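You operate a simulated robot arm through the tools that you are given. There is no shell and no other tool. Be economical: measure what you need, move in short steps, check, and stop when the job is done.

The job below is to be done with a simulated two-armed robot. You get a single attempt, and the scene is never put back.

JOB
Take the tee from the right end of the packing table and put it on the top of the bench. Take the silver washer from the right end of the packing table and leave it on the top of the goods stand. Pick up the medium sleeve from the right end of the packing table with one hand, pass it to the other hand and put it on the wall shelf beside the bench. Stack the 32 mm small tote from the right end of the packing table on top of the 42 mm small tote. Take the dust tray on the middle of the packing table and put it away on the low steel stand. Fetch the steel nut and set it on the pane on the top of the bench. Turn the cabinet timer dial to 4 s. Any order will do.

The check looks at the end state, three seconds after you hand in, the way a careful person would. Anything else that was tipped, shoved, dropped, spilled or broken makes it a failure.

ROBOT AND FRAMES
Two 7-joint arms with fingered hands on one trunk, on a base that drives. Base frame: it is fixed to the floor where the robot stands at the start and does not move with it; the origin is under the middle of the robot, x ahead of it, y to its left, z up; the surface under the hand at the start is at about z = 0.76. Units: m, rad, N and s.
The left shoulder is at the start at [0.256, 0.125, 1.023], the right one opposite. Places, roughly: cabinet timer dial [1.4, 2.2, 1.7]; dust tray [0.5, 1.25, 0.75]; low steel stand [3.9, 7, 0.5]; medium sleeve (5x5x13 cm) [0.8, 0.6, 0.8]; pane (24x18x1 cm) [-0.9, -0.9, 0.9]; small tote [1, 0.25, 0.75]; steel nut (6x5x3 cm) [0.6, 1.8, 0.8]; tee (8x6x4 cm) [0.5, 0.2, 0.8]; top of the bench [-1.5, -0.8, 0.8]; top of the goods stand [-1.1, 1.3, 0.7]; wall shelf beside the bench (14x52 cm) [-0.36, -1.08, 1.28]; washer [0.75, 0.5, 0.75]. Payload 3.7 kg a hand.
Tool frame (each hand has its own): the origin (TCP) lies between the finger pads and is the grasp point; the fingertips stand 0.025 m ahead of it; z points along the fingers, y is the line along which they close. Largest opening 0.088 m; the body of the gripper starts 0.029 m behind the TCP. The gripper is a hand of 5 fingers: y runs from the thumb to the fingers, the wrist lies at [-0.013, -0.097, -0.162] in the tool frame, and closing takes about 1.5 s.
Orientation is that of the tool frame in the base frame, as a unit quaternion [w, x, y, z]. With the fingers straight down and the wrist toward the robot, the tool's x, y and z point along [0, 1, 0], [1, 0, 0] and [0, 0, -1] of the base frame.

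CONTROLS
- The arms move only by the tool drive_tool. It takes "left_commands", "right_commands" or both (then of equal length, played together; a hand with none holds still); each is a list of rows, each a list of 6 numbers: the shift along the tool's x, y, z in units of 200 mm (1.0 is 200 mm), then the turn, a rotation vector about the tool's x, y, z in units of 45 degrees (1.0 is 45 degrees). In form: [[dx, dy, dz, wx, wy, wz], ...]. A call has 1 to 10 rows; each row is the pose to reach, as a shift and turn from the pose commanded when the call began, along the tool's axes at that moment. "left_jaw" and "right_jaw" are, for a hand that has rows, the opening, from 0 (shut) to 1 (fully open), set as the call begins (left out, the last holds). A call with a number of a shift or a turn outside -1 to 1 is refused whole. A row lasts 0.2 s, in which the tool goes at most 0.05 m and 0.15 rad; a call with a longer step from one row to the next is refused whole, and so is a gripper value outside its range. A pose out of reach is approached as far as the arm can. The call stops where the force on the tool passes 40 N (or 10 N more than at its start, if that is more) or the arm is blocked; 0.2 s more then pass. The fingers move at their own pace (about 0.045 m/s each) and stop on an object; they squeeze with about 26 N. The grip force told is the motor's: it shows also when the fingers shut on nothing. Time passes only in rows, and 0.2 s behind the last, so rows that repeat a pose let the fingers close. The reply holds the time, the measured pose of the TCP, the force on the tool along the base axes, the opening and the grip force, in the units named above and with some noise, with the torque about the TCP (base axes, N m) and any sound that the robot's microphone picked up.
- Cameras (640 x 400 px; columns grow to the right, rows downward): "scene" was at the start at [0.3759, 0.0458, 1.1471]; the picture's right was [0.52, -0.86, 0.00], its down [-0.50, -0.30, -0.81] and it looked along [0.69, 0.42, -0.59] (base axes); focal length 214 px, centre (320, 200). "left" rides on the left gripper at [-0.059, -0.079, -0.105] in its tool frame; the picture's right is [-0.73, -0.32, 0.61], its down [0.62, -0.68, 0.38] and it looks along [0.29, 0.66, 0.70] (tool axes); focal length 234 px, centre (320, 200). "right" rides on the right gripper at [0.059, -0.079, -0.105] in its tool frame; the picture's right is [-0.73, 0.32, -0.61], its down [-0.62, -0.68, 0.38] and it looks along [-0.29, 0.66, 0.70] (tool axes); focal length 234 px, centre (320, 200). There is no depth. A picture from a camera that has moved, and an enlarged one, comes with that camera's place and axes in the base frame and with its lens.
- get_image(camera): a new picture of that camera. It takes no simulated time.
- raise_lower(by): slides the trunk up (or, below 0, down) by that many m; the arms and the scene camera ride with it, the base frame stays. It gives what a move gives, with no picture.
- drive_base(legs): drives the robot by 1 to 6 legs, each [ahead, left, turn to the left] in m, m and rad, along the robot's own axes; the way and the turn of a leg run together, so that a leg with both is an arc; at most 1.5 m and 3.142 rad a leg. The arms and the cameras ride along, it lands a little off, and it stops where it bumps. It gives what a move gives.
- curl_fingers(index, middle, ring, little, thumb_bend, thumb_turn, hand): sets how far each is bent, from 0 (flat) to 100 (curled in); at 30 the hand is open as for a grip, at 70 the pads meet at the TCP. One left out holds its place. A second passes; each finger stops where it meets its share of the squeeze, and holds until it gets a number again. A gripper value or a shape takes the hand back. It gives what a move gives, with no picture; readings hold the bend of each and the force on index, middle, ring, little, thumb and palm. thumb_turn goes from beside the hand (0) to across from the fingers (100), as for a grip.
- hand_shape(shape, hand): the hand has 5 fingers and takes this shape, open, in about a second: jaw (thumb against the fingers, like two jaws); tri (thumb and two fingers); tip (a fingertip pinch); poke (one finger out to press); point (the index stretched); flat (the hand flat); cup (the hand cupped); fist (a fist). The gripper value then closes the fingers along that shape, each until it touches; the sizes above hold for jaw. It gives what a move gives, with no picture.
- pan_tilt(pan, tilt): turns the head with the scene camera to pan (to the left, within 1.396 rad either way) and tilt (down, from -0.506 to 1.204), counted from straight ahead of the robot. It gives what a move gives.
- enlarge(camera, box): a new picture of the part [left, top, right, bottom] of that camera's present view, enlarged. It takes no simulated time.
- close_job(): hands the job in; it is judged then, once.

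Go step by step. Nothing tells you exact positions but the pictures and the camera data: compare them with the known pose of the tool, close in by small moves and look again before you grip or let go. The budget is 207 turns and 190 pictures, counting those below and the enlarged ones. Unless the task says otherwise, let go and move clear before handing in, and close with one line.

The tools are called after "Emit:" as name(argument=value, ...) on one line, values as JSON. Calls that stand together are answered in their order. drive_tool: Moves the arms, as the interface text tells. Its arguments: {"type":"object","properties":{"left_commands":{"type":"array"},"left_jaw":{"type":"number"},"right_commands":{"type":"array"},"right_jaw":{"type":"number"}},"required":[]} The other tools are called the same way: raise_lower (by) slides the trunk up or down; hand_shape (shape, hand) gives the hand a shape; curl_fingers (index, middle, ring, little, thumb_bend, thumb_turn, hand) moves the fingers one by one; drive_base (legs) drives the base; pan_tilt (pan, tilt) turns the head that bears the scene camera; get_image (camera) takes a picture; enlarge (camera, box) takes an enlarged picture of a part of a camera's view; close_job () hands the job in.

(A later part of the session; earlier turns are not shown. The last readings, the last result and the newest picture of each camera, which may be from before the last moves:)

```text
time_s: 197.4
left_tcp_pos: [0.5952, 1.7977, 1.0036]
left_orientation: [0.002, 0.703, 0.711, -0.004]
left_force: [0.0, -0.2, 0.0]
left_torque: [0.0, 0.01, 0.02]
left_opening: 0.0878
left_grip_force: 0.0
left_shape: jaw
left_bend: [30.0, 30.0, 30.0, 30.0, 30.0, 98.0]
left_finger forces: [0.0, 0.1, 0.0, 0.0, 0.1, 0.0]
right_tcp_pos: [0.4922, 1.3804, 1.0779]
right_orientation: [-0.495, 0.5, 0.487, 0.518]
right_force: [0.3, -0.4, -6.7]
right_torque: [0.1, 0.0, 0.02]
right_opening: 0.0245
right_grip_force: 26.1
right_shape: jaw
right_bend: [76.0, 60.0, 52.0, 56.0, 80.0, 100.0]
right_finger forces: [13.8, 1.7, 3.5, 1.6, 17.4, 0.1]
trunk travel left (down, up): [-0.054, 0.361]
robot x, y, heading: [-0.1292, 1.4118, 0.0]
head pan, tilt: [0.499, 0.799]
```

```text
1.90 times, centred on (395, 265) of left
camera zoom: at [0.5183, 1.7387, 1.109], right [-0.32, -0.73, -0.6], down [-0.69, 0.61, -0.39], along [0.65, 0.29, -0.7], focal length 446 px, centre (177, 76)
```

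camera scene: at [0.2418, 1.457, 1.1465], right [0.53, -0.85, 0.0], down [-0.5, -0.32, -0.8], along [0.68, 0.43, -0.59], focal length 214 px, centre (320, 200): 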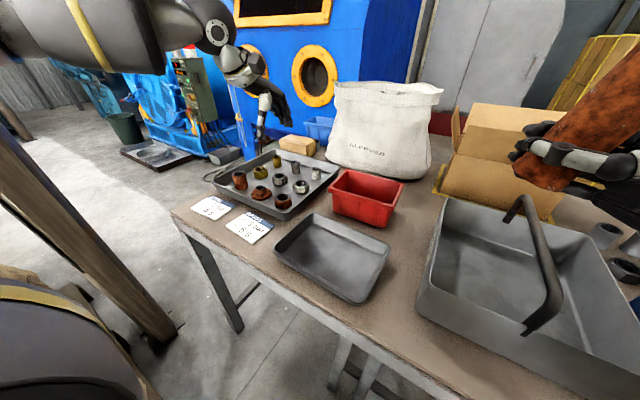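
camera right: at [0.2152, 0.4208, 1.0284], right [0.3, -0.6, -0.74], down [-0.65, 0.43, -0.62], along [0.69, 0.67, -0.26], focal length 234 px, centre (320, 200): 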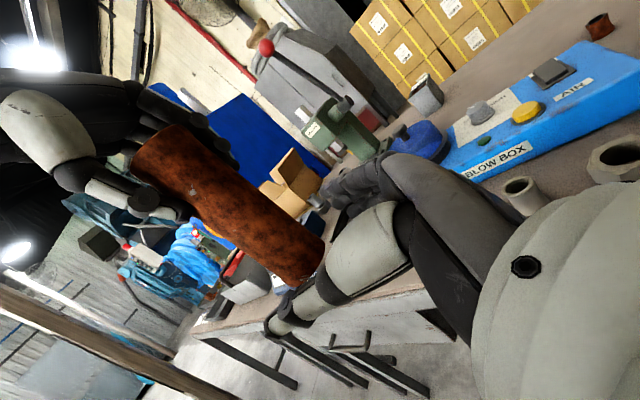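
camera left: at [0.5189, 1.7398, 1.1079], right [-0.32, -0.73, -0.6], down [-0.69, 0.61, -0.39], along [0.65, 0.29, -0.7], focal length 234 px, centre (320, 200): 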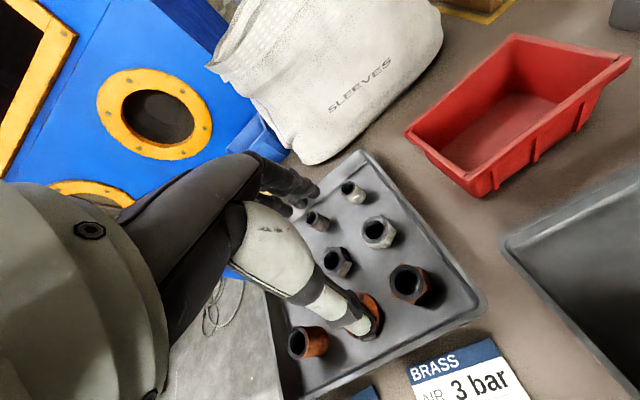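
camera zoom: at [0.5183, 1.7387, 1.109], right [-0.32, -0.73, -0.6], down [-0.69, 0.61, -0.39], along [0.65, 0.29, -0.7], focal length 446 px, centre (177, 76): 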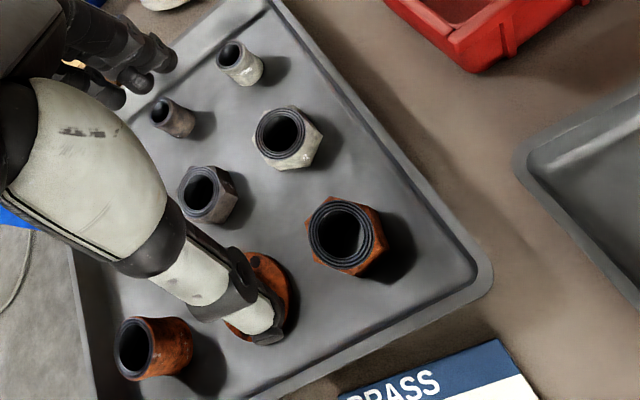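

I'll use a three-finger grip turned diagonally so the fingers avoid the neighbouring parts and the tray walls.

Emit:
hand_shape(hand="left", shape="tri")

Emit:
drive_tool(left_commands=[[0, 0, 0.1, 0, 0, -0.1667], [0, 0, 0.15, 0, 0, -0.3333], [0, 0, 0.2, 0, 0, -0.5], [0, 0, 0.25, 0, 0, -0.6667], [0, 0, 0.3, 0, 0, -0.8333], [0.05, 0.02, 0.35, 0, 0, -1.0]])

Emit:
get_image(camera="left")

Emit:
enlarge(camera="scene", box=[180, 80, 360, 220])

```text
time_s: 198.3
left_tcp_pos: [0.5951, 1.797, 1.0047]
left_orientation: [0.002, 0.703, 0.711, -0.004]
left_force: [0.3, 0.6, -0.4]
left_torque: [0.04, 0.02, 0.01]
left_opening: 0.0879
left_grip_force: 0.0
left_shape: tri
left_bend: [30.0, 30.0, 99.0, 99.0, 30.0, 98.0]
left_finger forces: [0.1, 0.1, 0.1, 0.1, 0.0, 0.1]
right_tcp_pos: [0.4914, 1.3788, 1.0773]
right_orientation: [-0.495, 0.499, 0.488, 0.518]
right_force: [0.9, -0.5, -6.7]
right_torque: [0.14, 0.03, -0.01]
right_opening: 0.0239
right_grip_force: 25.8
right_shape: jaw
right_bend: [76.0, 60.0, 52.0, 56.0, 80.0, 100.0]
right_finger forces: [13.8, 1.8, 3.5, 1.6, 17.3, 0.0]
trunk travel left (down, up): [-0.054, 0.361]
robot x, y, heading: [-0.1327, 1.4112, -0.001]
head pan, tilt: [0.499, 0.799]
```

```text
time_s: 199.7
left_tcp_pos: [0.601, 1.8076, 0.9328]
left_orientation: [-0.002, 0.375, 0.927, -0.004]
left_force: [0.3, -0.7, 0.7]
left_torque: [-0.02, 0.02, 0.01]
left_opening: 0.0876
left_grip_force: 0.0
left_shape: tri
left_bend: [30.0, 30.0, 99.0, 99.0, 30.0, 98.0]
left_finger forces: [0.1, 0.0, 0.0, 0.1, 0.0, 0.1]
right_tcp_pos: [0.4933, 1.3801, 1.077]
right_orientation: [-0.495, 0.5, 0.486, 0.517]
right_force: [-0.5, 0.8, -6.5]
right_torque: [0.09, 0.04, 0.02]
right_opening: 0.0242
right_grip_force: 25.7
right_shape: jaw
right_bend: [76.0, 60.0, 52.0, 56.0, 80.0, 100.0]
right_finger forces: [13.8, 1.9, 3.6, 1.6, 17.4, 0.0]
trunk travel left (down, up): [-0.054, 0.361]
robot x, y, heading: [-0.1342, 1.4128, -0.0]
head pan, tilt: [0.499, 0.799]
```

```text
70 pictures are left
camera left: at [0.5896, 1.7117, 1.0375], right [0.29, -0.74, -0.6], down [-0.92, -0.06, -0.38], along [0.25, 0.67, -0.7], focal length 234 px, centre (320, 200)
```

left: 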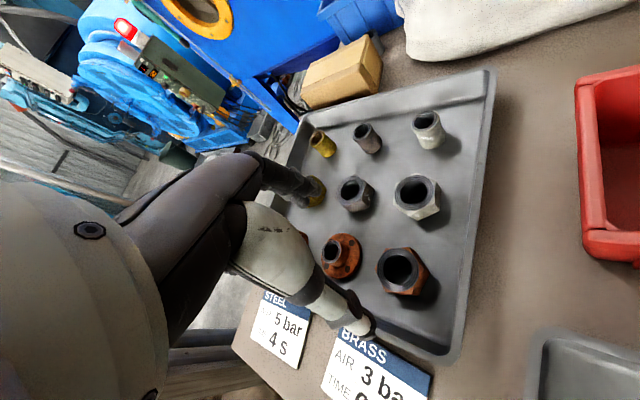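

```text
2.86 times, centred on (270, 150) of scene
camera zoom: at [0.2456, 1.4494, 1.1442], right [0.45, -0.89, 0.0], down [-0.55, -0.27, -0.79], along [0.71, 0.35, -0.61], focal length 613 px, centre (463, 343)
```

zoom: 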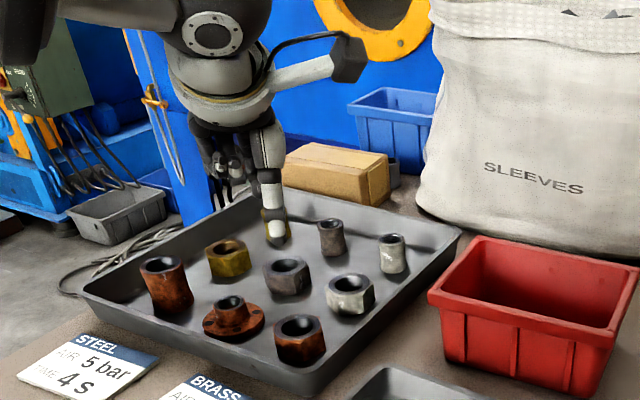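

Emit:
drive_tool(left_commands=[[-0.02, 0.02, 0.15, 0, 0, 0], [-0.02, 0.02, 0.3, 0, 0, 0], [-0.02, 0.02, 0.45, 0, 0, 0], [-0.02, 0.02, 0.48, 0, 0, 0]])

Emit:
get_image(camera="left")

Emit:
enlarge(camera="scene", box=[200, 100, 330, 220])

```text
time_s: 200.7
left_tcp_pos: [0.6055, 1.8088, 0.8378]
left_orientation: [0.001, 0.377, 0.926, -0.004]
left_force: [0.5, 1.1, 0.3]
left_torque: [0.0, 0.04, -0.03]
left_opening: 0.0876
left_grip_force: 0.1
left_shape: tri
left_bend: [30.0, 30.0, 99.0, 99.0, 30.0, 98.0]
left_finger forces: [0.0, 0.0, 0.0, 0.0, 0.1, 0.1]
right_tcp_pos: [0.4911, 1.3794, 1.077]
right_orientation: [-0.495, 0.499, 0.488, 0.518]
right_force: [0.2, -0.1, -5.9]
right_torque: [0.09, 0.03, 0.02]
right_opening: 0.024
right_grip_force: 26.0
right_shape: jaw
right_bend: [76.0, 60.0, 52.0, 56.0, 80.0, 100.0]
right_finger forces: [13.5, 1.8, 3.7, 1.7, 17.2, 0.0]
trunk travel left (down, up): [-0.054, 0.361]
robot x, y, heading: [-0.1312, 1.408, -0.007]
head pan, tilt: [0.499, 0.799]
```

```text
68 pictures are left
camera left: at [0.5934, 1.7111, 0.942], right [0.29, -0.74, -0.6], down [-0.92, -0.06, -0.38], along [0.25, 0.67, -0.7], focal length 234 px, centre (320, 200)
```

left: 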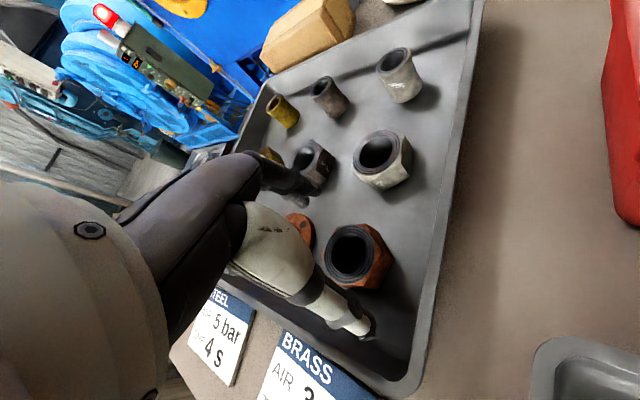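

```text
3.33 times, centred on (265, 160) of scene
camera zoom: at [0.2463, 1.4402, 1.1391], right [0.35, -0.94, 0.0], down [-0.62, -0.23, -0.75], along [0.7, 0.26, -0.66], focal length 715 px, centre (503, 333)
```

zoom: 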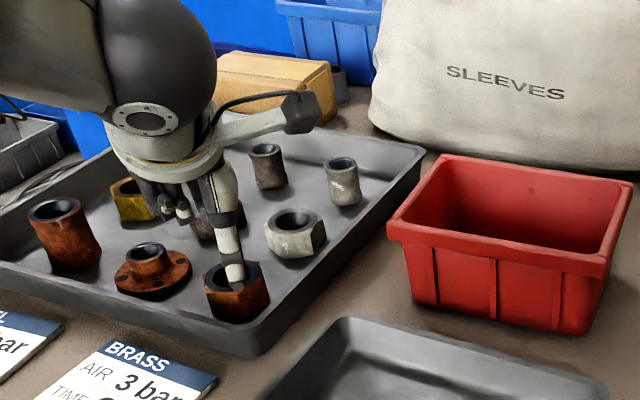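

Perfectly centred over the nut. I'll descend and close.

Emit:
drive_tool(left_commands=[[0, 0, 0.08, 0, 0, 0], [0, 0, 0.16, 0, 0, 0], [0, 0, 0.215, 0, 0, 0], [0, 0, 0.215, 0, 0, 0]])

Emit:
drive_tool(left_commands=[[0, 0, 0, 0, 0, 0], [0, 0, 0, 0, 0, 0], [0, 0, 0, 0, 0, 0], [0, 0, 0, 0, 0, 0], [0, 0, 0, 0, 0, 0], [0, 0, 0, 0, 0, 0], [0, 0, 0, 0, 0, 0], [0, 0, 0, 0, 0, 0]], left_jaw=0)

Emit:
get_image(camera="left")

```text
time_s: 201.7
left_tcp_pos: [0.6069, 1.8106, 0.7943]
left_orientation: [0.001, 0.377, 0.926, -0.005]
left_force: [-0.7, 0.3, -0.1]
left_torque: [-0.01, -0.01, 0.0]
left_opening: 0.0878
left_grip_force: 0.0
left_shape: tri
left_bend: [30.0, 30.0, 99.0, 99.0, 30.0, 98.0]
left_finger forces: [0.0, 0.0, 0.0, 0.0, 0.0, 0.1]
right_tcp_pos: [0.4924, 1.3798, 1.0777]
right_orientation: [-0.496, 0.499, 0.488, 0.517]
right_force: [-1.3, -0.9, -6.1]
right_torque: [0.13, 0.04, -0.05]
right_opening: 0.0238
right_grip_force: 26.1
right_shape: jaw
right_bend: [76.0, 60.0, 52.0, 56.0, 80.0, 100.0]
right_finger forces: [13.5, 1.8, 3.5, 1.6, 17.1, 0.1]
trunk travel left (down, up): [-0.054, 0.361]
robot x, y, heading: [-0.1342, 1.4138, -0.0]
head pan, tilt: [0.499, 0.799]
```

```text
time_s: 203.5
left_tcp_pos: [0.6053, 1.809, 0.7935]
left_orientation: [0.0, 0.377, 0.926, -0.005]
left_force: [0.2, -1.6, 0.7]
left_torque: [-0.02, -0.03, 0.01]
left_opening: 0.0412
left_grip_force: 26.0
left_shape: tri
left_bend: [74.0, 45.0, 100.0, 100.0, 71.0, 100.0]
left_finger forces: [11.0, 11.8, 0.0, 0.1, 21.3, 0.0]
right_tcp_pos: [0.4915, 1.3805, 1.0786]
right_orientation: [-0.495, 0.499, 0.487, 0.518]
right_force: [-0.2, -0.3, -6.6]
right_torque: [0.12, 0.06, -0.03]
right_opening: 0.024
right_grip_force: 25.5
right_shape: jaw
right_bend: [76.0, 60.0, 52.0, 56.0, 80.0, 100.0]
right_finger forces: [13.6, 1.7, 3.6, 1.6, 17.1, 0.0]
trunk travel left (down, up): [-0.054, 0.361]
robot x, y, heading: [-0.1396, 1.4093, -0.005]
head pan, tilt: [0.499, 0.799]
```

```text
66 pictures are left
camera left: at [0.5937, 1.7127, 0.899], right [0.29, -0.74, -0.6], down [-0.92, -0.06, -0.38], along [0.25, 0.67, -0.7], focal length 234 px, centre (320, 200)
```

left: 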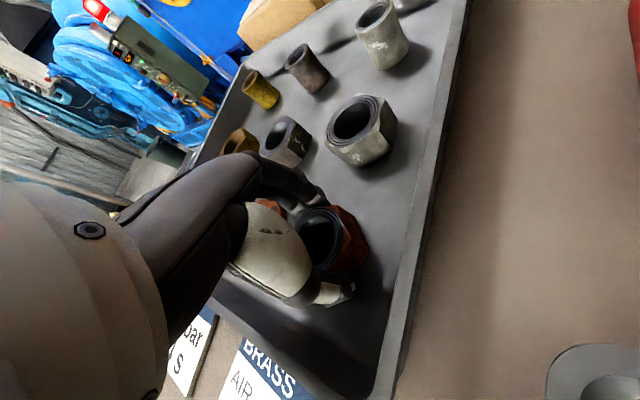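

Gripped without disturbing neighbours. I'll lift straight up and withdraw.

Emit:
drive_tool(left_commands=[[0, 0, -0.15, 0, 0, 0], [0, 0, -0.35, 0, 0, 0], [0, 0, -0.55, 0, 0, 0], [0, 0, -0.75, 0, 0, 0], [0, 0, -0.95, 0, 0, 0]])

Emit:
drive_tool(left_commands=[[0, -0.2, -0.1, 0, 0, 0.1667], [0, -0.4, -0.2, 0, 0, 0.3333], [0, -0.6, -0.3, 0, 0, 0.5], [0, -0.75, -0.4, 0, 0, 0.6667], [0, -0.9, -0.4, 0, 0, 0.8333], [0, -1.0, -0.4, 0, 0, 1.0]])

Emit:
get_image(camera="left")

Emit:
get_image(camera="right")

```text
time_s: 204.7
left_tcp_pos: [0.6041, 1.8078, 0.9821]
left_orientation: [0.0, 0.377, 0.926, -0.004]
left_force: [-0.1, -0.1, -2.2]
left_torque: [-0.02, 0.02, 0.04]
left_opening: 0.0411
left_grip_force: 26.0
left_shape: tri
left_bend: [74.0, 45.0, 100.0, 100.0, 71.0, 100.0]
left_finger forces: [11.0, 12.1, 0.1, 0.1, 21.0, 0.0]
right_tcp_pos: [0.4921, 1.3793, 1.0788]
right_orientation: [-0.495, 0.5, 0.487, 0.518]
right_force: [0.5, 0.3, -6.8]
right_torque: [0.1, 0.0, -0.02]
right_opening: 0.0237
right_grip_force: 26.3
right_shape: jaw
right_bend: [76.0, 60.0, 52.0, 56.0, 81.0, 100.0]
right_finger forces: [13.6, 1.8, 3.6, 1.7, 17.1, 0.0]
trunk travel left (down, up): [-0.054, 0.361]
robot x, y, heading: [-0.1357, 1.4137, -0.003]
head pan, tilt: [0.499, 0.799]
```

```text
time_s: 206.1
left_tcp_pos: [0.4666, 1.6646, 1.068]
left_orientation: [0.002, 0.704, 0.711, -0.003]
left_force: [-0.2, -0.2, -1.3]
left_torque: [0.0, 0.04, -0.05]
left_opening: 0.0409
left_grip_force: 25.7
left_shape: tri
left_bend: [74.0, 45.0, 100.0, 100.0, 71.0, 100.0]
left_finger forces: [11.0, 12.2, 0.0, 0.0, 20.9, 0.0]
right_tcp_pos: [0.4918, 1.3786, 1.0779]
right_orientation: [-0.495, 0.499, 0.488, 0.517]
right_force: [0.4, -0.6, -6.9]
right_torque: [0.11, 0.06, 0.03]
right_opening: 0.0238
right_grip_force: 26.1
right_shape: jaw
right_bend: [76.0, 60.0, 52.0, 56.0, 81.0, 100.0]
right_finger forces: [13.6, 1.8, 3.5, 1.8, 17.2, 0.0]
trunk travel left (down, up): [-0.054, 0.361]
robot x, y, heading: [-0.1348, 1.4133, -0.0]
head pan, tilt: [0.499, 0.799]
```

```text
65 pictures are left
camera left: at [0.3893, 1.6053, 1.1723], right [-0.32, -0.73, -0.6], down [-0.69, 0.61, -0.39], along [0.65, 0.29, -0.7], focal length 234 px, centre (320, 200)
```

left: 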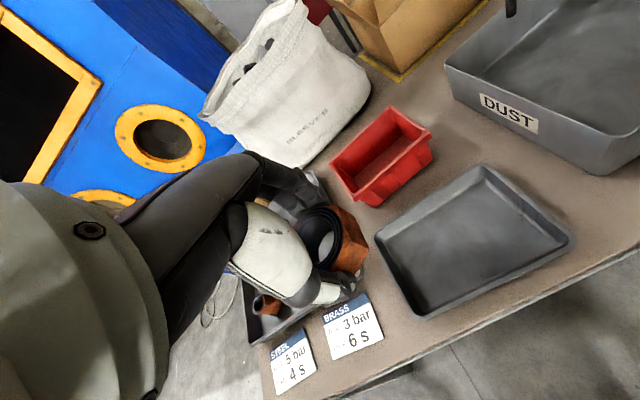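

```text
64 pictures are left
camera right: at [0.4086, 1.2747, 1.1327], right [0.31, -0.6, -0.74], down [-0.66, 0.42, -0.62], along [0.68, 0.68, -0.26], focal length 234 px, centre (320, 200)
```

right: 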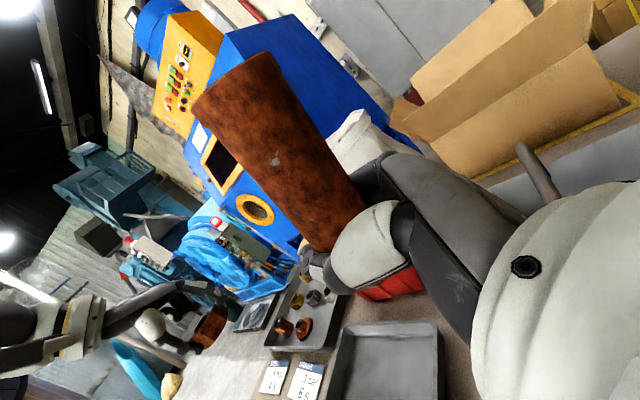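

The nut is held. The sleeve tilted a little and my right grip is near its lower end, so I'll back off and flip the right hand over so that the sleeve hangs below the grip for shelf placing.

Emit:
drive_base(legs=[[-0.3, 0, 0], [0, -0.5, 0]])

Emit:
drive_tool(right_commands=[[0, 0, -0.1, 0, 0.118, 0.118], [0, 0, -0.2, 0, 0.236, 0.236], [0, 0, -0.3, 0, 0.354, 0.354], [0, 0, -0.4, 0, 0.471, 0.471], [0, 0, -0.5, 0, 0.589, 0.589], [0, 0, -0.5, 0, 0.707, 0.707]])

Emit:
drive_tool(right_commands=[[0, 0, 0, 0, 0.118, 0.118], [0, 0, 0, 0, 0.236, 0.236], [0, 0, 0, 0, 0.354, 0.354], [0, 0, 0, 0, 0.471, 0.471], [0, 0, 0, 0, 0.589, 0.589], [0, 0, 0, 0, 0.707, 0.707]])

```text
time_s: 212.7
left_tcp_pos: [0.1674, 1.1605, 1.0666]
left_orientation: [0.001, 0.703, 0.711, -0.004]
left_force: [-0.1, 0.3, -2.1]
left_torque: [0.01, 0.03, -0.05]
left_opening: 0.0408
left_grip_force: 26.0
left_shape: tri
left_bend: [74.0, 45.0, 100.0, 100.0, 71.0, 100.0]
left_finger forces: [11.1, 12.2, 0.1, 0.1, 21.0, 0.0]
right_tcp_pos: [0.1912, 0.8761, 1.0772]
right_orientation: [-0.495, 0.5, 0.487, 0.519]
right_force: [0.0, -0.3, -7.2]
right_torque: [0.13, 0.04, 0.03]
right_opening: 0.0241
right_grip_force: 25.6
right_shape: jaw
right_bend: [76.0, 60.0, 52.0, 56.0, 81.0, 100.0]
right_finger forces: [13.8, 1.7, 3.6, 1.8, 17.3, 0.0]
trunk travel left (down, up): [-0.054, 0.361]
robot x, y, heading: [-0.4329, 0.909, -0.006]
head pan, tilt: [0.499, 0.799]
```

```text
time_s: 214.1
left_tcp_pos: [0.168, 1.1616, 1.0663]
left_orientation: [0.001, 0.702, 0.712, -0.004]
left_force: [-0.2, 0.5, -2.9]
left_torque: [-0.02, 0.02, -0.01]
left_opening: 0.0407
left_grip_force: 26.4
left_shape: tri
left_bend: [74.0, 45.0, 100.0, 100.0, 71.0, 100.0]
left_finger forces: [11.0, 12.3, 0.0, 0.0, 21.0, 0.0]
right_tcp_pos: [0.1861, 0.7756, 1.0746]
right_orientation: [0.73, -0.453, -0.179, -0.479]
right_force: [-0.8, -0.1, -6.2]
right_torque: [0.2, 0.1, -0.02]
right_opening: 0.0241
right_grip_force: 26.4
right_shape: jaw
right_bend: [76.0, 60.0, 53.0, 56.0, 81.0, 100.0]
right_finger forces: [17.9, 1.5, 3.9, 1.7, 16.0, 0.0]
trunk travel left (down, up): [-0.054, 0.361]
robot x, y, heading: [-0.435, 0.9096, -0.004]
head pan, tilt: [0.499, 0.799]
```

```text
time_s: 215.5
left_tcp_pos: [0.1673, 1.1599, 1.0666]
left_orientation: [0.0, 0.703, 0.711, -0.005]
left_force: [0.2, 0.5, -2.2]
left_torque: [0.01, 0.01, -0.01]
left_opening: 0.0407
left_grip_force: 26.1
left_shape: tri
left_bend: [74.0, 45.0, 100.0, 100.0, 71.0, 100.0]
left_finger forces: [11.0, 12.3, 0.0, 0.1, 20.9, 0.1]
right_tcp_pos: [0.2127, 0.769, 1.076]
right_orientation: [0.853, -0.337, 0.153, -0.368]
right_force: [-0.3, 0.5, -7.3]
right_torque: [0.16, 0.09, 0.01]
right_opening: 0.0242
right_grip_force: 26.1
right_shape: jaw
right_bend: [76.0, 74.0, 54.0, 56.0, 82.0, 100.0]
right_finger forces: [19.7, 1.2, 3.5, 0.9, 15.9, 0.0]
right hand out of reach, approached as far as the arm can: row 2, 3, 4, 5, 6
trunk travel left (down, up): [-0.054, 0.361]
robot x, y, heading: [-0.4339, 0.9069, -0.009]
head pan, tilt: [0.499, 0.799]
```

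Emit:
pan_tilt(pan=-0.3, tilt=0.4)

Emit:
get_image(camera="scene")

```text
time_s: 216.6
left_tcp_pos: [0.1663, 1.1606, 1.0668]
left_orientation: [0.002, 0.703, 0.711, -0.003]
left_force: [0.3, 0.0, -1.6]
left_torque: [-0.01, 0.02, -0.01]
left_opening: 0.0408
left_grip_force: 26.6
left_shape: tri
left_bend: [74.0, 45.0, 100.0, 100.0, 71.0, 100.0]
left_finger forces: [11.0, 12.3, 0.1, 0.0, 20.8, 0.1]
right_tcp_pos: [0.2129, 0.7693, 1.0753]
right_orientation: [0.852, -0.339, 0.152, -0.369]
right_force: [-0.8, -0.2, -7.3]
right_torque: [0.15, 0.08, 0.02]
right_opening: 0.0243
right_grip_force: 25.8
right_shape: jaw
right_bend: [76.0, 74.0, 54.0, 56.0, 82.0, 100.0]
right_finger forces: [19.8, 1.1, 3.5, 1.0, 15.9, 0.0]
trunk travel left (down, up): [-0.054, 0.361]
robot x, y, heading: [-0.4338, 0.907, -0.002]
head pan, tilt: [-0.3, 0.4]
```

```text
63 pictures are left
camera scene: at [-0.0445, 0.8792, 1.1675], right [-0.3, -0.95, 0.0], down [-0.37, 0.12, -0.92], along [0.88, -0.28, -0.39], focal length 214 px, centre (320, 200)
```

scene: 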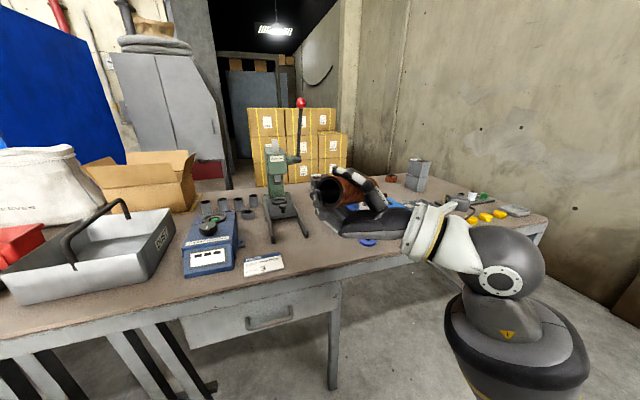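

The sleeve now lies across the palm, horizontal. I'll continue the same rotation to bring it hanging down.

Emit:
drive_tool(right_commands=[[0, 0, 0, 0, 0.118, 0.118], [0, 0, 0, 0, 0.236, 0.236], [0, 0, 0, 0, 0.354, 0.354], [0, 0, 0, 0, 0.471, 0.471], [0, 0, 0, 0, 0.589, 0.589], [0, 0, 0, 0, 0.707, 0.707]])

Emit:
drive_tool(right_commands=[[0, 0, 0, 0, 0.118, 0.118], [0, 0, 0, 0, 0.236, 0.236], [0, 0, 0, 0, 0.354, 0.354], [0, 0, 0, 0, 0.471, 0.471], [0, 0, 0, 0, 0.589, 0.589], [0, 0, 0, 0, 0.707, 0.707]])

Emit:
get_image(camera="scene")

```text
time_s: 218.0
left_tcp_pos: [0.1667, 1.161, 1.0661]
left_orientation: [0.002, 0.703, 0.711, -0.004]
left_force: [0.5, -0.1, -1.6]
left_torque: [0.0, 0.01, -0.01]
left_opening: 0.0406
left_grip_force: 26.2
left_shape: tri
left_bend: [74.0, 45.0, 100.0, 100.0, 71.0, 100.0]
left_finger forces: [10.9, 12.3, 0.0, 0.1, 20.9, 0.0]
right_tcp_pos: [0.2356, 0.7672, 1.0792]
right_orientation: [0.846, -0.171, 0.464, -0.202]
right_force: [0.2, -0.3, -6.6]
right_torque: [0.04, 0.01, -0.02]
right_opening: 0.0241
right_grip_force: 25.8
right_shape: jaw
right_bend: [76.0, 75.0, 55.0, 56.0, 82.0, 100.0]
right_finger forces: [18.2, 1.1, 2.7, 0.4, 17.0, 0.0]
right hand out of reach, approached as far as the arm can: row 1, 2, 3, 4, 5, 6
trunk travel left (down, up): [-0.054, 0.361]
robot x, y, heading: [-0.4357, 0.9063, -0.005]
head pan, tilt: [-0.3, 0.4]
```

```text
time_s: 219.4
left_tcp_pos: [0.1672, 1.1593, 1.0666]
left_orientation: [0.001, 0.704, 0.711, -0.004]
left_force: [1.1, 0.1, -2.6]
left_torque: [-0.02, 0.02, -0.04]
left_opening: 0.0408
left_grip_force: 26.2
left_shape: tri
left_bend: [74.0, 45.0, 100.0, 100.0, 71.0, 100.0]
left_finger forces: [11.0, 12.2, 0.1, 0.0, 20.9, 0.0]
right_tcp_pos: [0.234, 0.7651, 1.0773]
right_orientation: [0.71, 0.022, 0.704, -0.004]
right_force: [-0.3, 0.2, -6.6]
right_torque: [-0.06, -0.14, -0.01]
right_opening: 0.0243
right_grip_force: 26.2
right_shape: jaw
right_bend: [76.0, 75.0, 57.0, 56.0, 82.0, 100.0]
right_finger forces: [14.5, 0.8, 2.4, 0.0, 17.6, 0.1]
trunk travel left (down, up): [-0.054, 0.361]
robot x, y, heading: [-0.433, 0.9084, -0.001]
head pan, tilt: [-0.3, 0.4]
```

```text
62 pictures are left
camera scene: at [-0.0446, 0.8791, 1.1676], right [-0.3, -0.95, 0.0], down [-0.37, 0.12, -0.92], along [0.88, -0.28, -0.39], focal length 214 px, centre (320, 200)
```

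scene: 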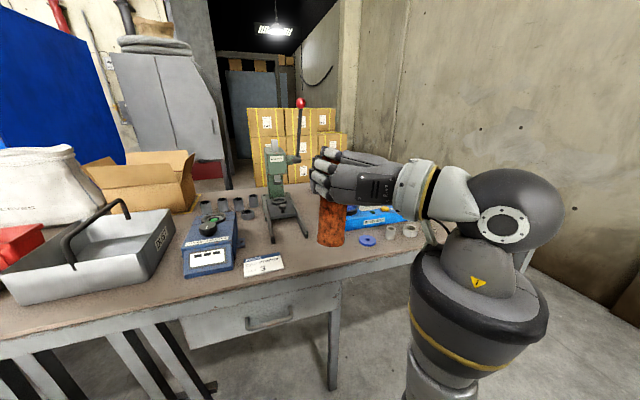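

The sleeve now hangs below the forward-pointing right hand. I'll turn toward the wall shelf, drive to the open area before it and raise the trunk.

Emit:
drive_base(legs=[[0, 0, -1.57], [0.75, 0.25, 0]])

Emit:
raise_lower(by=0.33)

Emit:
pan_tilt(pan=-0.15, tilt=0.3)

Emit:
get_image(camera="scene")

Emit:
get_image(camera="right")

```text
time_s: 227.5
left_tcp_pos: [0.0386, -0.4659, 1.0679]
left_orientation: [-0.003, 1.0, -0.003, -0.003]
left_force: [0.1, -0.5, -1.1]
left_torque: [0.02, 0.03, 0.0]
left_opening: 0.04
left_grip_force: 25.8
left_shape: tri
left_bend: [74.0, 45.0, 100.0, 100.0, 71.0, 100.0]
left_finger forces: [11.1, 12.4, 0.0, 0.1, 20.6, 0.0]
right_tcp_pos: [-0.3585, -0.5284, 1.0775]
right_orientation: [0.496, 0.516, 0.478, -0.509]
right_force: [-1.0, 0.1, -7.5]
right_torque: [-0.09, 0.05, 0.0]
right_opening: 0.0241
right_grip_force: 26.0
right_shape: jaw
right_bend: [76.0, 75.0, 58.0, 56.0, 82.0, 100.0]
right_finger forces: [14.7, 0.8, 2.4, 0.0, 17.1, 0.0]
trunk travel left (down, up): [-0.054, 0.361]
robot x, y, heading: [-0.2019, 0.138, -1.589]
head pan, tilt: [-0.3, 0.4]
```

```text
time_s: 230.8
left_tcp_pos: [0.0382, -0.4663, 1.3962]
left_orientation: [-0.002, 1.0, -0.003, -0.003]
left_force: [-0.1, -0.2, -2.6]
left_torque: [-0.03, 0.0, -0.02]
left_opening: 0.0401
left_grip_force: 26.0
left_shape: tri
left_bend: [74.0, 45.0, 100.0, 100.0, 71.0, 100.0]
left_finger forces: [11.2, 12.6, 0.1, 0.0, 20.4, 0.0]
right_tcp_pos: [-0.3591, -0.5285, 1.4071]
right_orientation: [0.496, 0.517, 0.477, -0.509]
right_force: [-0.2, 0.6, -6.7]
right_torque: [-0.09, 0.06, -0.02]
right_opening: 0.0243
right_grip_force: 26.0
right_shape: jaw
right_bend: [76.0, 75.0, 59.0, 56.0, 82.0, 100.0]
right_finger forces: [15.2, 0.7, 2.1, 0.0, 17.0, 0.0]
trunk travel left (down, up): [-0.384, 0.031]
robot x, y, heading: [-0.1998, 0.142, -1.588]
head pan, tilt: [-0.3, 0.4]
```

```text
time_s: 231.5
left_tcp_pos: [0.0384, -0.4673, 1.3972]
left_orientation: [-0.003, 1.0, -0.003, -0.004]
left_force: [1.2, -0.1, -2.6]
left_torque: [-0.01, 0.02, 0.0]
left_opening: 0.0398
left_grip_force: 25.6
left_shape: tri
left_bend: [74.0, 45.0, 100.0, 100.0, 71.0, 100.0]
left_finger forces: [11.2, 12.5, 0.0, 0.0, 20.4, 0.0]
right_tcp_pos: [-0.3592, -0.5278, 1.408]
right_orientation: [0.495, 0.516, 0.478, -0.51]
right_force: [0.1, 0.2, -6.6]
right_torque: [-0.12, 0.06, 0.0]
right_opening: 0.0239
right_grip_force: 26.1
right_shape: jaw
right_bend: [76.0, 75.0, 59.0, 56.0, 82.0, 100.0]
right_finger forces: [15.2, 0.7, 2.0, 0.0, 17.1, 0.0]
trunk travel left (down, up): [-0.384, 0.031]
robot x, y, heading: [-0.2041, 0.1416, -1.586]
head pan, tilt: [-0.15, 0.3]
```

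```text
61 pictures are left
camera scene: at [-0.2205, 0.0087, 1.5374], right [-0.99, 0.17, 0.0], down [0.05, 0.29, -0.95], along [-0.16, -0.94, -0.3], focal length 214 px, centre (320, 200)
```

scene: 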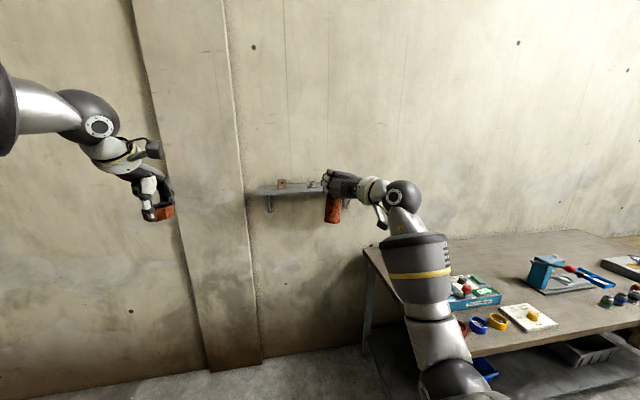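

```text
60 pictures are left
camera right: at [-0.4301, -0.4209, 1.3456], right [0.34, 0.6, 0.73], down [-0.72, -0.34, 0.61], along [0.61, -0.73, 0.31], focal length 234 px, centre (320, 200)
```

right: 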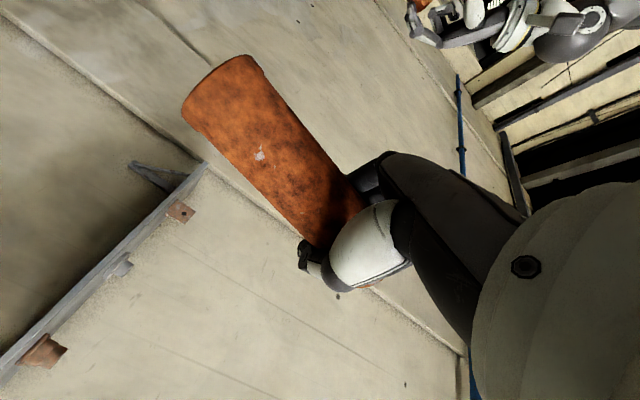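

Emit:
enlarge(camera="scene", box=[240, 150, 400, 250])

```text
4.00 times, centred on (320, 200) of scene
camera zoom: at [-0.2205, 0.0087, 1.5374], right [-0.99, 0.17, 0.0], down [0.05, 0.29, -0.95], along [-0.16, -0.94, -0.3], focal length 858 px, centre (320, 200)
```

zoom: 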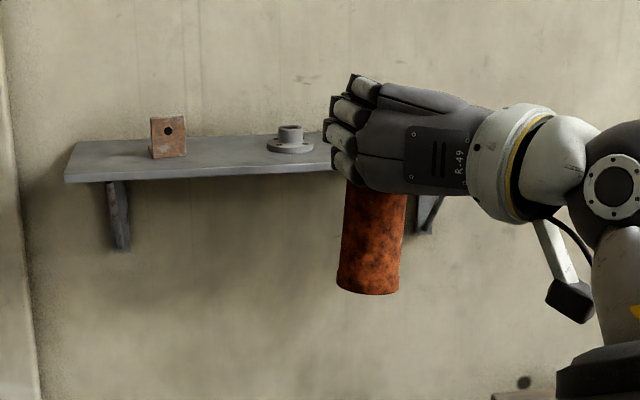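

The sleeve leans about 0.2 rad toward the palm. I'll pitch the right hand up to make it vertical, pull the left hand back, and then check.

Emit:
drive_tool(right_commands=[[0, 0, 0, 0, -0.1, 0], [0, 0, 0, 0, -0.2, 0], [-0.05, 0, 0, 0, -0.28, 0], [-0.1, 0, 0, 0, -0.28, 0], [-0.1, 0, 0, 0, -0.28, 0]], left_commands=[[0, -0.2, 0, 0, 0, 0], [0, -0.4, 0, 0, 0, 0], [0, -0.6, 0, 0, 0, 0], [0, -0.8, 0, 0, 0, 0], [0, -0.9, 0, 0, 0, 0]])

Emit:
drive_base(legs=[[0, -0.1, 0.015], [0.33, 0, 0]])

Emit:
get_image(camera="right")

Emit:
enlarge(camera="scene", box=[220, 150, 440, 300])

```text
time_s: 232.7
left_tcp_pos: [0.0384, -0.2847, 1.3966]
left_orientation: [-0.002, 1.0, -0.003, -0.004]
left_force: [0.5, -0.4, -2.7]
left_torque: [0.02, -0.01, 0.02]
left_opening: 0.04
left_grip_force: 26.3
left_shape: tri
left_bend: [74.0, 45.0, 100.0, 100.0, 72.0, 100.0]
left_finger forces: [11.3, 12.5, 0.0, 0.0, 20.5, 0.1]
right_tcp_pos: [-0.3585, -0.5282, 1.4261]
right_orientation: [-0.545, -0.458, -0.42, 0.563]
right_force: [0.5, -0.1, -5.8]
right_torque: [-0.03, 0.06, -0.02]
right_opening: 0.0243
right_grip_force: 25.8
right_shape: jaw
right_bend: [76.0, 75.0, 59.0, 56.0, 82.0, 100.0]
right_finger forces: [15.3, 0.8, 2.5, 0.0, 16.9, 0.1]
trunk travel left (down, up): [-0.384, 0.031]
robot x, y, heading: [-0.2046, 0.1419, -1.592]
head pan, tilt: [-0.15, 0.3]
```

```text
time_s: 236.1
left_tcp_pos: [-0.0598, -0.6118, 1.3958]
left_orientation: [-0.001, 1.0, 0.007, -0.003]
left_force: [0.2, -0.3, -2.6]
left_torque: [0.0, 0.02, -0.01]
left_opening: 0.0399
left_grip_force: 25.8
left_shape: tri
left_bend: [74.0, 45.0, 100.0, 100.0, 72.0, 100.0]
left_finger forces: [11.3, 12.6, 0.0, 0.0, 20.7, 0.0]
right_tcp_pos: [-0.4514, -0.8622, 1.4269]
right_orientation: [-0.55, -0.453, -0.424, 0.559]
right_force: [-0.1, -0.7, -6.8]
right_torque: [-0.04, 0.02, 0.02]
right_opening: 0.024
right_grip_force: 25.5
right_shape: jaw
right_bend: [76.0, 75.0, 59.0, 56.0, 82.0, 100.0]
right_finger forces: [15.3, 0.7, 2.5, 0.1, 17.0, 0.0]
trunk travel left (down, up): [-0.384, 0.031]
robot x, y, heading: [-0.3136, -0.1878, -1.578]
head pan, tilt: [-0.15, 0.3]
```

```text
58 pictures are left
camera right: at [-0.5251, -0.7715, 1.3432], right [0.33, 0.75, 0.58], down [-0.71, -0.21, 0.68], along [0.62, -0.63, 0.46], focal length 234 px, centre (320, 200)
```

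right: 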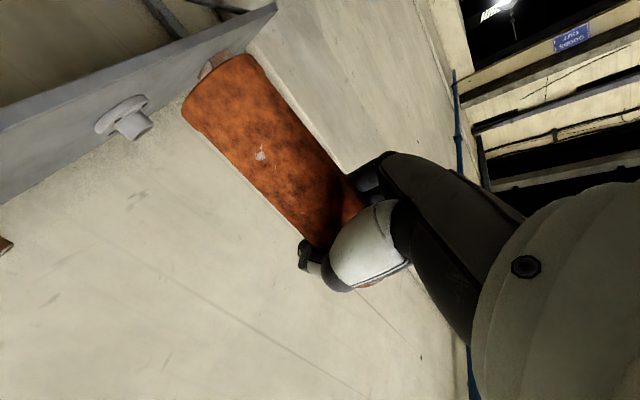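

```text
2.67 times, centred on (330, 225) of scene
camera zoom: at [-0.3233, -0.3228, 1.5374], right [-0.99, 0.15, 0.0], down [0.05, 0.29, -0.95], along [-0.15, -0.94, -0.3], focal length 572 px, centre (293, 133)
```

zoom: 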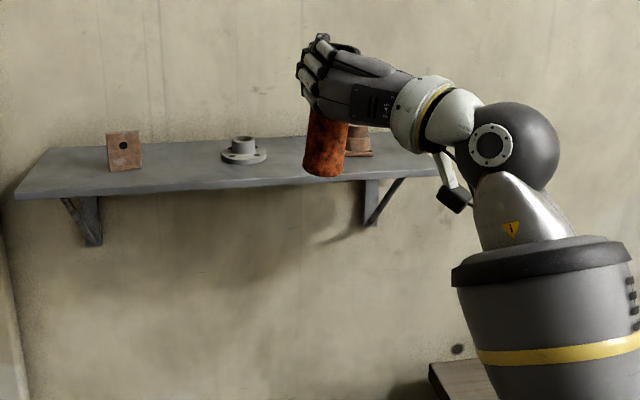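

Sleeve is nearly vertical with a small roll. I'll correct the roll, then drive 0.2 m forward over the shelf gap at x≈−0.45.

Emit:
drive_tool(right_commands=[[0, 0, 0, 0, 0, -0.08], [0, -0.02, 0, 0, 0, -0.15], [0, -0.02, 0, 0, 0, -0.15]])

Emit:
drive_base(legs=[[0.2, 0, 0]])

Emit:
get_image(camera="right")

Emit:
enlarge(camera="scene", box=[220, 150, 440, 300])

```text
time_s: 236.8
left_tcp_pos: [-0.0586, -0.6097, 1.3959]
left_orientation: [-0.001, 1.0, 0.007, -0.004]
left_force: [0.3, -0.4, -2.2]
left_torque: [0.01, -0.02, 0.0]
left_opening: 0.0397
left_grip_force: 26.4
left_shape: tri
left_bend: [74.0, 45.0, 100.0, 100.0, 72.0, 100.0]
left_finger forces: [11.3, 12.5, 0.1, 0.1, 20.6, 0.0]
right_tcp_pos: [-0.4558, -0.8615, 1.4255]
right_orientation: [-0.515, -0.428, -0.451, 0.589]
right_force: [-0.3, -0.1, -6.7]
right_torque: [-0.05, -0.02, -0.03]
right_opening: 0.0244
right_grip_force: 26.2
right_shape: jaw
right_bend: [76.0, 75.0, 59.0, 56.0, 82.0, 100.0]
right_finger forces: [16.2, 0.8, 2.4, 0.1, 16.9, 0.0]
trunk travel left (down, up): [-0.384, 0.031]
robot x, y, heading: [-0.3105, -0.1878, -1.572]
head pan, tilt: [-0.15, 0.3]
```

```text
time_s: 238.5
left_tcp_pos: [-0.06, -0.8121, 1.3971]
left_orientation: [-0.001, 1.0, 0.007, -0.003]
left_force: [0.6, 0.0, -2.1]
left_torque: [0.01, -0.01, 0.0]
left_opening: 0.0401
left_grip_force: 26.1
left_shape: tri
left_bend: [74.0, 45.0, 100.0, 100.0, 72.0, 100.0]
left_finger forces: [11.3, 12.6, 0.0, 0.0, 20.5, 0.0]
right_tcp_pos: [-0.4555, -1.0633, 1.4254]
right_orientation: [-0.516, -0.428, -0.45, 0.59]
right_force: [0.1, 1.2, -6.2]
right_torque: [-0.04, 0.04, 0.01]
right_opening: 0.0241
right_grip_force: 25.2
right_shape: jaw
right_bend: [76.0, 75.0, 59.0, 56.0, 82.0, 100.0]
right_finger forces: [16.2, 0.7, 2.5, 0.0, 17.0, 0.0]
trunk travel left (down, up): [-0.384, 0.031]
robot x, y, heading: [-0.3091, -0.3919, -1.572]
head pan, tilt: [-0.15, 0.3]
```

```text
56 pictures are left
camera right: at [-0.5362, -0.9704, 1.3516], right [0.42, 0.73, 0.54], down [-0.63, -0.19, 0.75], along [0.66, -0.65, 0.38], focal length 234 px, centre (320, 200)
```

right: 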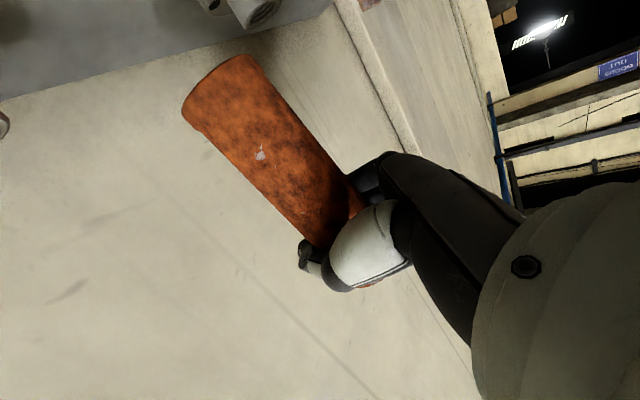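

```text
2.67 times, centred on (330, 225) of scene
camera zoom: at [-0.3238, -0.5242, 1.5374], right [-0.99, 0.15, 0.0], down [0.04, 0.29, -0.95], along [-0.15, -0.94, -0.3], focal length 572 px, centre (293, 133)
```

zoom: 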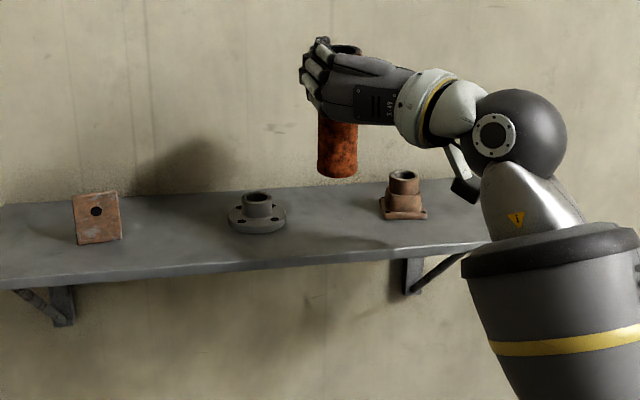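

Sleeve is over the gap between the ring and the fitting. I'll lower it slowly to contact.

Emit:
drive_tool(right_commands=[[0.073, 0.007, -0.017, 0, 0, 0], [0.145, 0.013, -0.034, 0, 0, 0], [0.17, 0.016, -0.04, 0, 0, 0], [0.194, 0.018, -0.046, 0, 0, 0], [0.194, 0.018, -0.046, 0, 0, 0]])

Emit:
enlarge(camera="scene", box=[260, 160, 420, 260])

```text
time_s: 239.7
left_tcp_pos: [-0.0602, -0.8133, 1.3958]
left_orientation: [-0.002, 1.0, 0.006, -0.004]
left_force: [-0.2, -0.6, -3.0]
left_torque: [0.03, 0.02, 0.0]
left_opening: 0.0395
left_grip_force: 25.7
left_shape: tri
left_bend: [74.0, 45.0, 100.0, 100.0, 72.0, 100.0]
left_finger forces: [11.4, 12.5, 0.0, 0.0, 20.6, 0.1]
right_tcp_pos: [-0.4558, -1.062, 1.3861]
right_orientation: [-0.516, -0.428, -0.451, 0.589]
right_force: [0.9, 0.3, -6.5]
right_torque: [-0.05, 0.02, 0.0]
right_opening: 0.024
right_grip_force: 25.6
right_shape: jaw
right_bend: [76.0, 75.0, 59.0, 56.0, 82.0, 100.0]
right_finger forces: [16.3, 0.8, 2.4, 0.0, 16.8, 0.0]
trunk travel left (down, up): [-0.384, 0.031]
robot x, y, heading: [-0.3091, -0.3936, -1.577]
head pan, tilt: [-0.15, 0.3]
```

```text
4.00 times, centred on (340, 210) of scene
camera zoom: at [-0.3238, -0.5239, 1.5374], right [-0.99, 0.15, 0.0], down [0.04, 0.29, -0.96], along [-0.15, -0.94, -0.3], focal length 858 px, centre (240, 160)
```

zoom: 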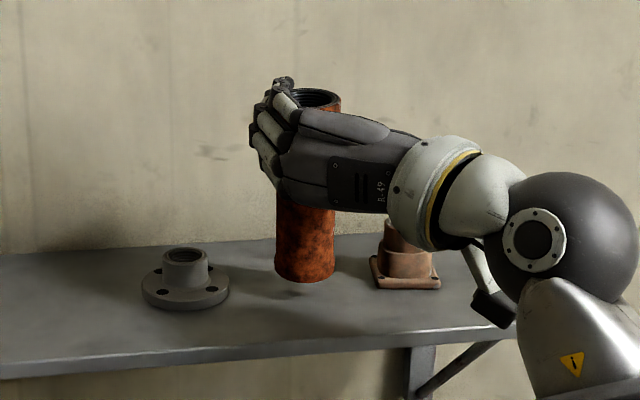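

Emit:
drive_tool(right_commands=[[0.024, 0.002, -0.006, 0, 0, -0.03], [0.036, 0.003, -0.009, 0, 0, -0.06], [0.048, 0.004, -0.011, 0, 0, -0.06], [0.06, 0.005, -0.014, 0, 0, -0.06], [0.072, 0.006, -0.017, 0, 0, -0.06], [0.072, 0.006, -0.017, 0, 0, -0.06]])

Emit:
enlarge(camera="scene", box=[260, 160, 420, 260])

```text
time_s: 241.1
left_tcp_pos: [-0.0604, -0.8121, 1.3963]
left_orientation: [-0.002, 1.0, 0.007, -0.004]
left_force: [-0.2, -0.7, -2.1]
left_torque: [0.01, 0.01, 0.02]
left_opening: 0.04
left_grip_force: 26.3
left_shape: tri
left_bend: [74.0, 45.0, 100.0, 100.0, 72.0, 100.0]
left_finger forces: [11.3, 12.6, 0.1, 0.0, 20.6, 0.0]
right_tcp_pos: [-0.4557, -1.0631, 1.3716]
right_orientation: [-0.502, -0.417, -0.461, 0.601]
right_force: [-0.7, -0.3, -6.9]
right_torque: [-0.02, 0.02, 0.04]
right_opening: 0.024
right_grip_force: 26.0
right_shape: jaw
right_bend: [76.0, 75.0, 59.0, 56.0, 82.0, 100.0]
right_finger forces: [16.6, 0.8, 2.3, 0.0, 17.0, 0.0]
trunk travel left (down, up): [-0.384, 0.031]
robot x, y, heading: [-0.3094, -0.3884, -1.574]
head pan, tilt: [-0.15, 0.3]
```

```text
4.00 times, centred on (340, 210) of scene
camera zoom: at [-0.3238, -0.5239, 1.5374], right [-0.99, 0.15, 0.0], down [0.04, 0.29, -0.96], along [-0.15, -0.94, -0.3], focal length 858 px, centre (240, 160)
```

zoom: 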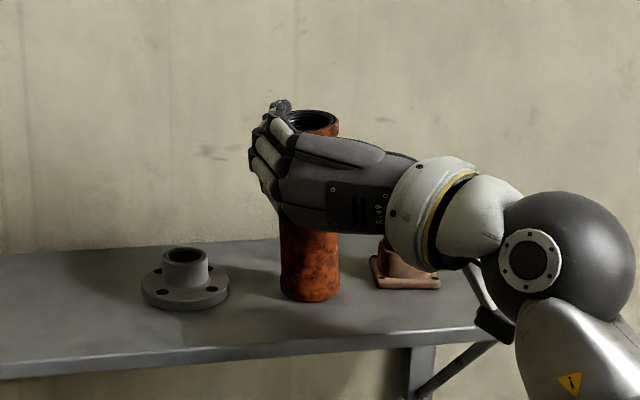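

Emit:
drive_tool(right_commands=[[0.01, 0.001, -0.002, 0, 0, 0], [0.02, 0.002, -0.005, 0, 0, 0], [0.03, 0.003, -0.007, 0, 0, 0], [0.04, 0.004, -0.009, 0, 0, 0], [0.04, 0.004, -0.009, 0, 0, 0]])

Emit:
enlarge(camera="scene", box=[260, 160, 420, 260])

```text
time_s: 242.3
left_tcp_pos: [-0.0605, -0.8096, 1.399]
left_orientation: [-0.001, 1.0, 0.007, -0.005]
left_force: [0.0, -0.6, -2.2]
left_torque: [0.0, 0.0, -0.01]
left_opening: 0.04
left_grip_force: 25.9
left_shape: tri
left_bend: [74.0, 45.0, 100.0, 100.0, 72.0, 100.0]
left_finger forces: [11.3, 12.5, 0.0, 0.1, 20.6, 0.0]
right_tcp_pos: [-0.456, -1.059, 1.3674]
right_orientation: [-0.504, -0.415, -0.458, 0.603]
right_force: [-0.9, -2.5, 19.9]
right_torque: [0.05, -0.39, -0.03]
right_opening: 0.0241
right_grip_force: 26.1
right_shape: jaw
right_bend: [76.0, 75.0, 59.0, 56.0, 81.0, 100.0]
right_finger forces: [16.7, 1.0, 2.4, 2.1, 19.8, 0.0]
trunk travel left (down, up): [-0.384, 0.031]
robot x, y, heading: [-0.3125, -0.3899, -1.572]
head pan, tilt: [-0.15, 0.3]
```

```text
4.00 times, centred on (340, 210) of scene
camera zoom: at [-0.3232, -0.5215, 1.5378], right [-0.99, 0.15, 0.0], down [0.04, 0.29, -0.96], along [-0.15, -0.94, -0.29], focal length 858 px, centre (240, 160)
```

zoom: 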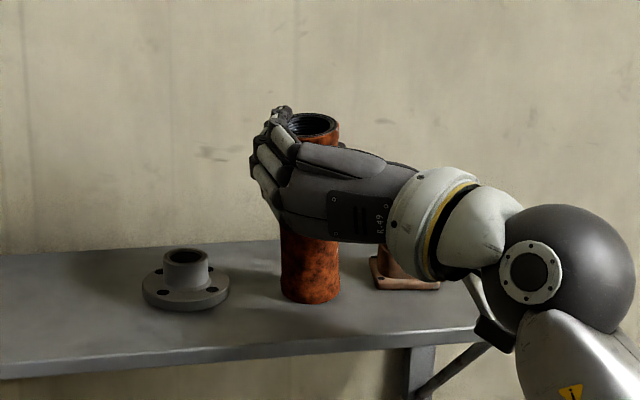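

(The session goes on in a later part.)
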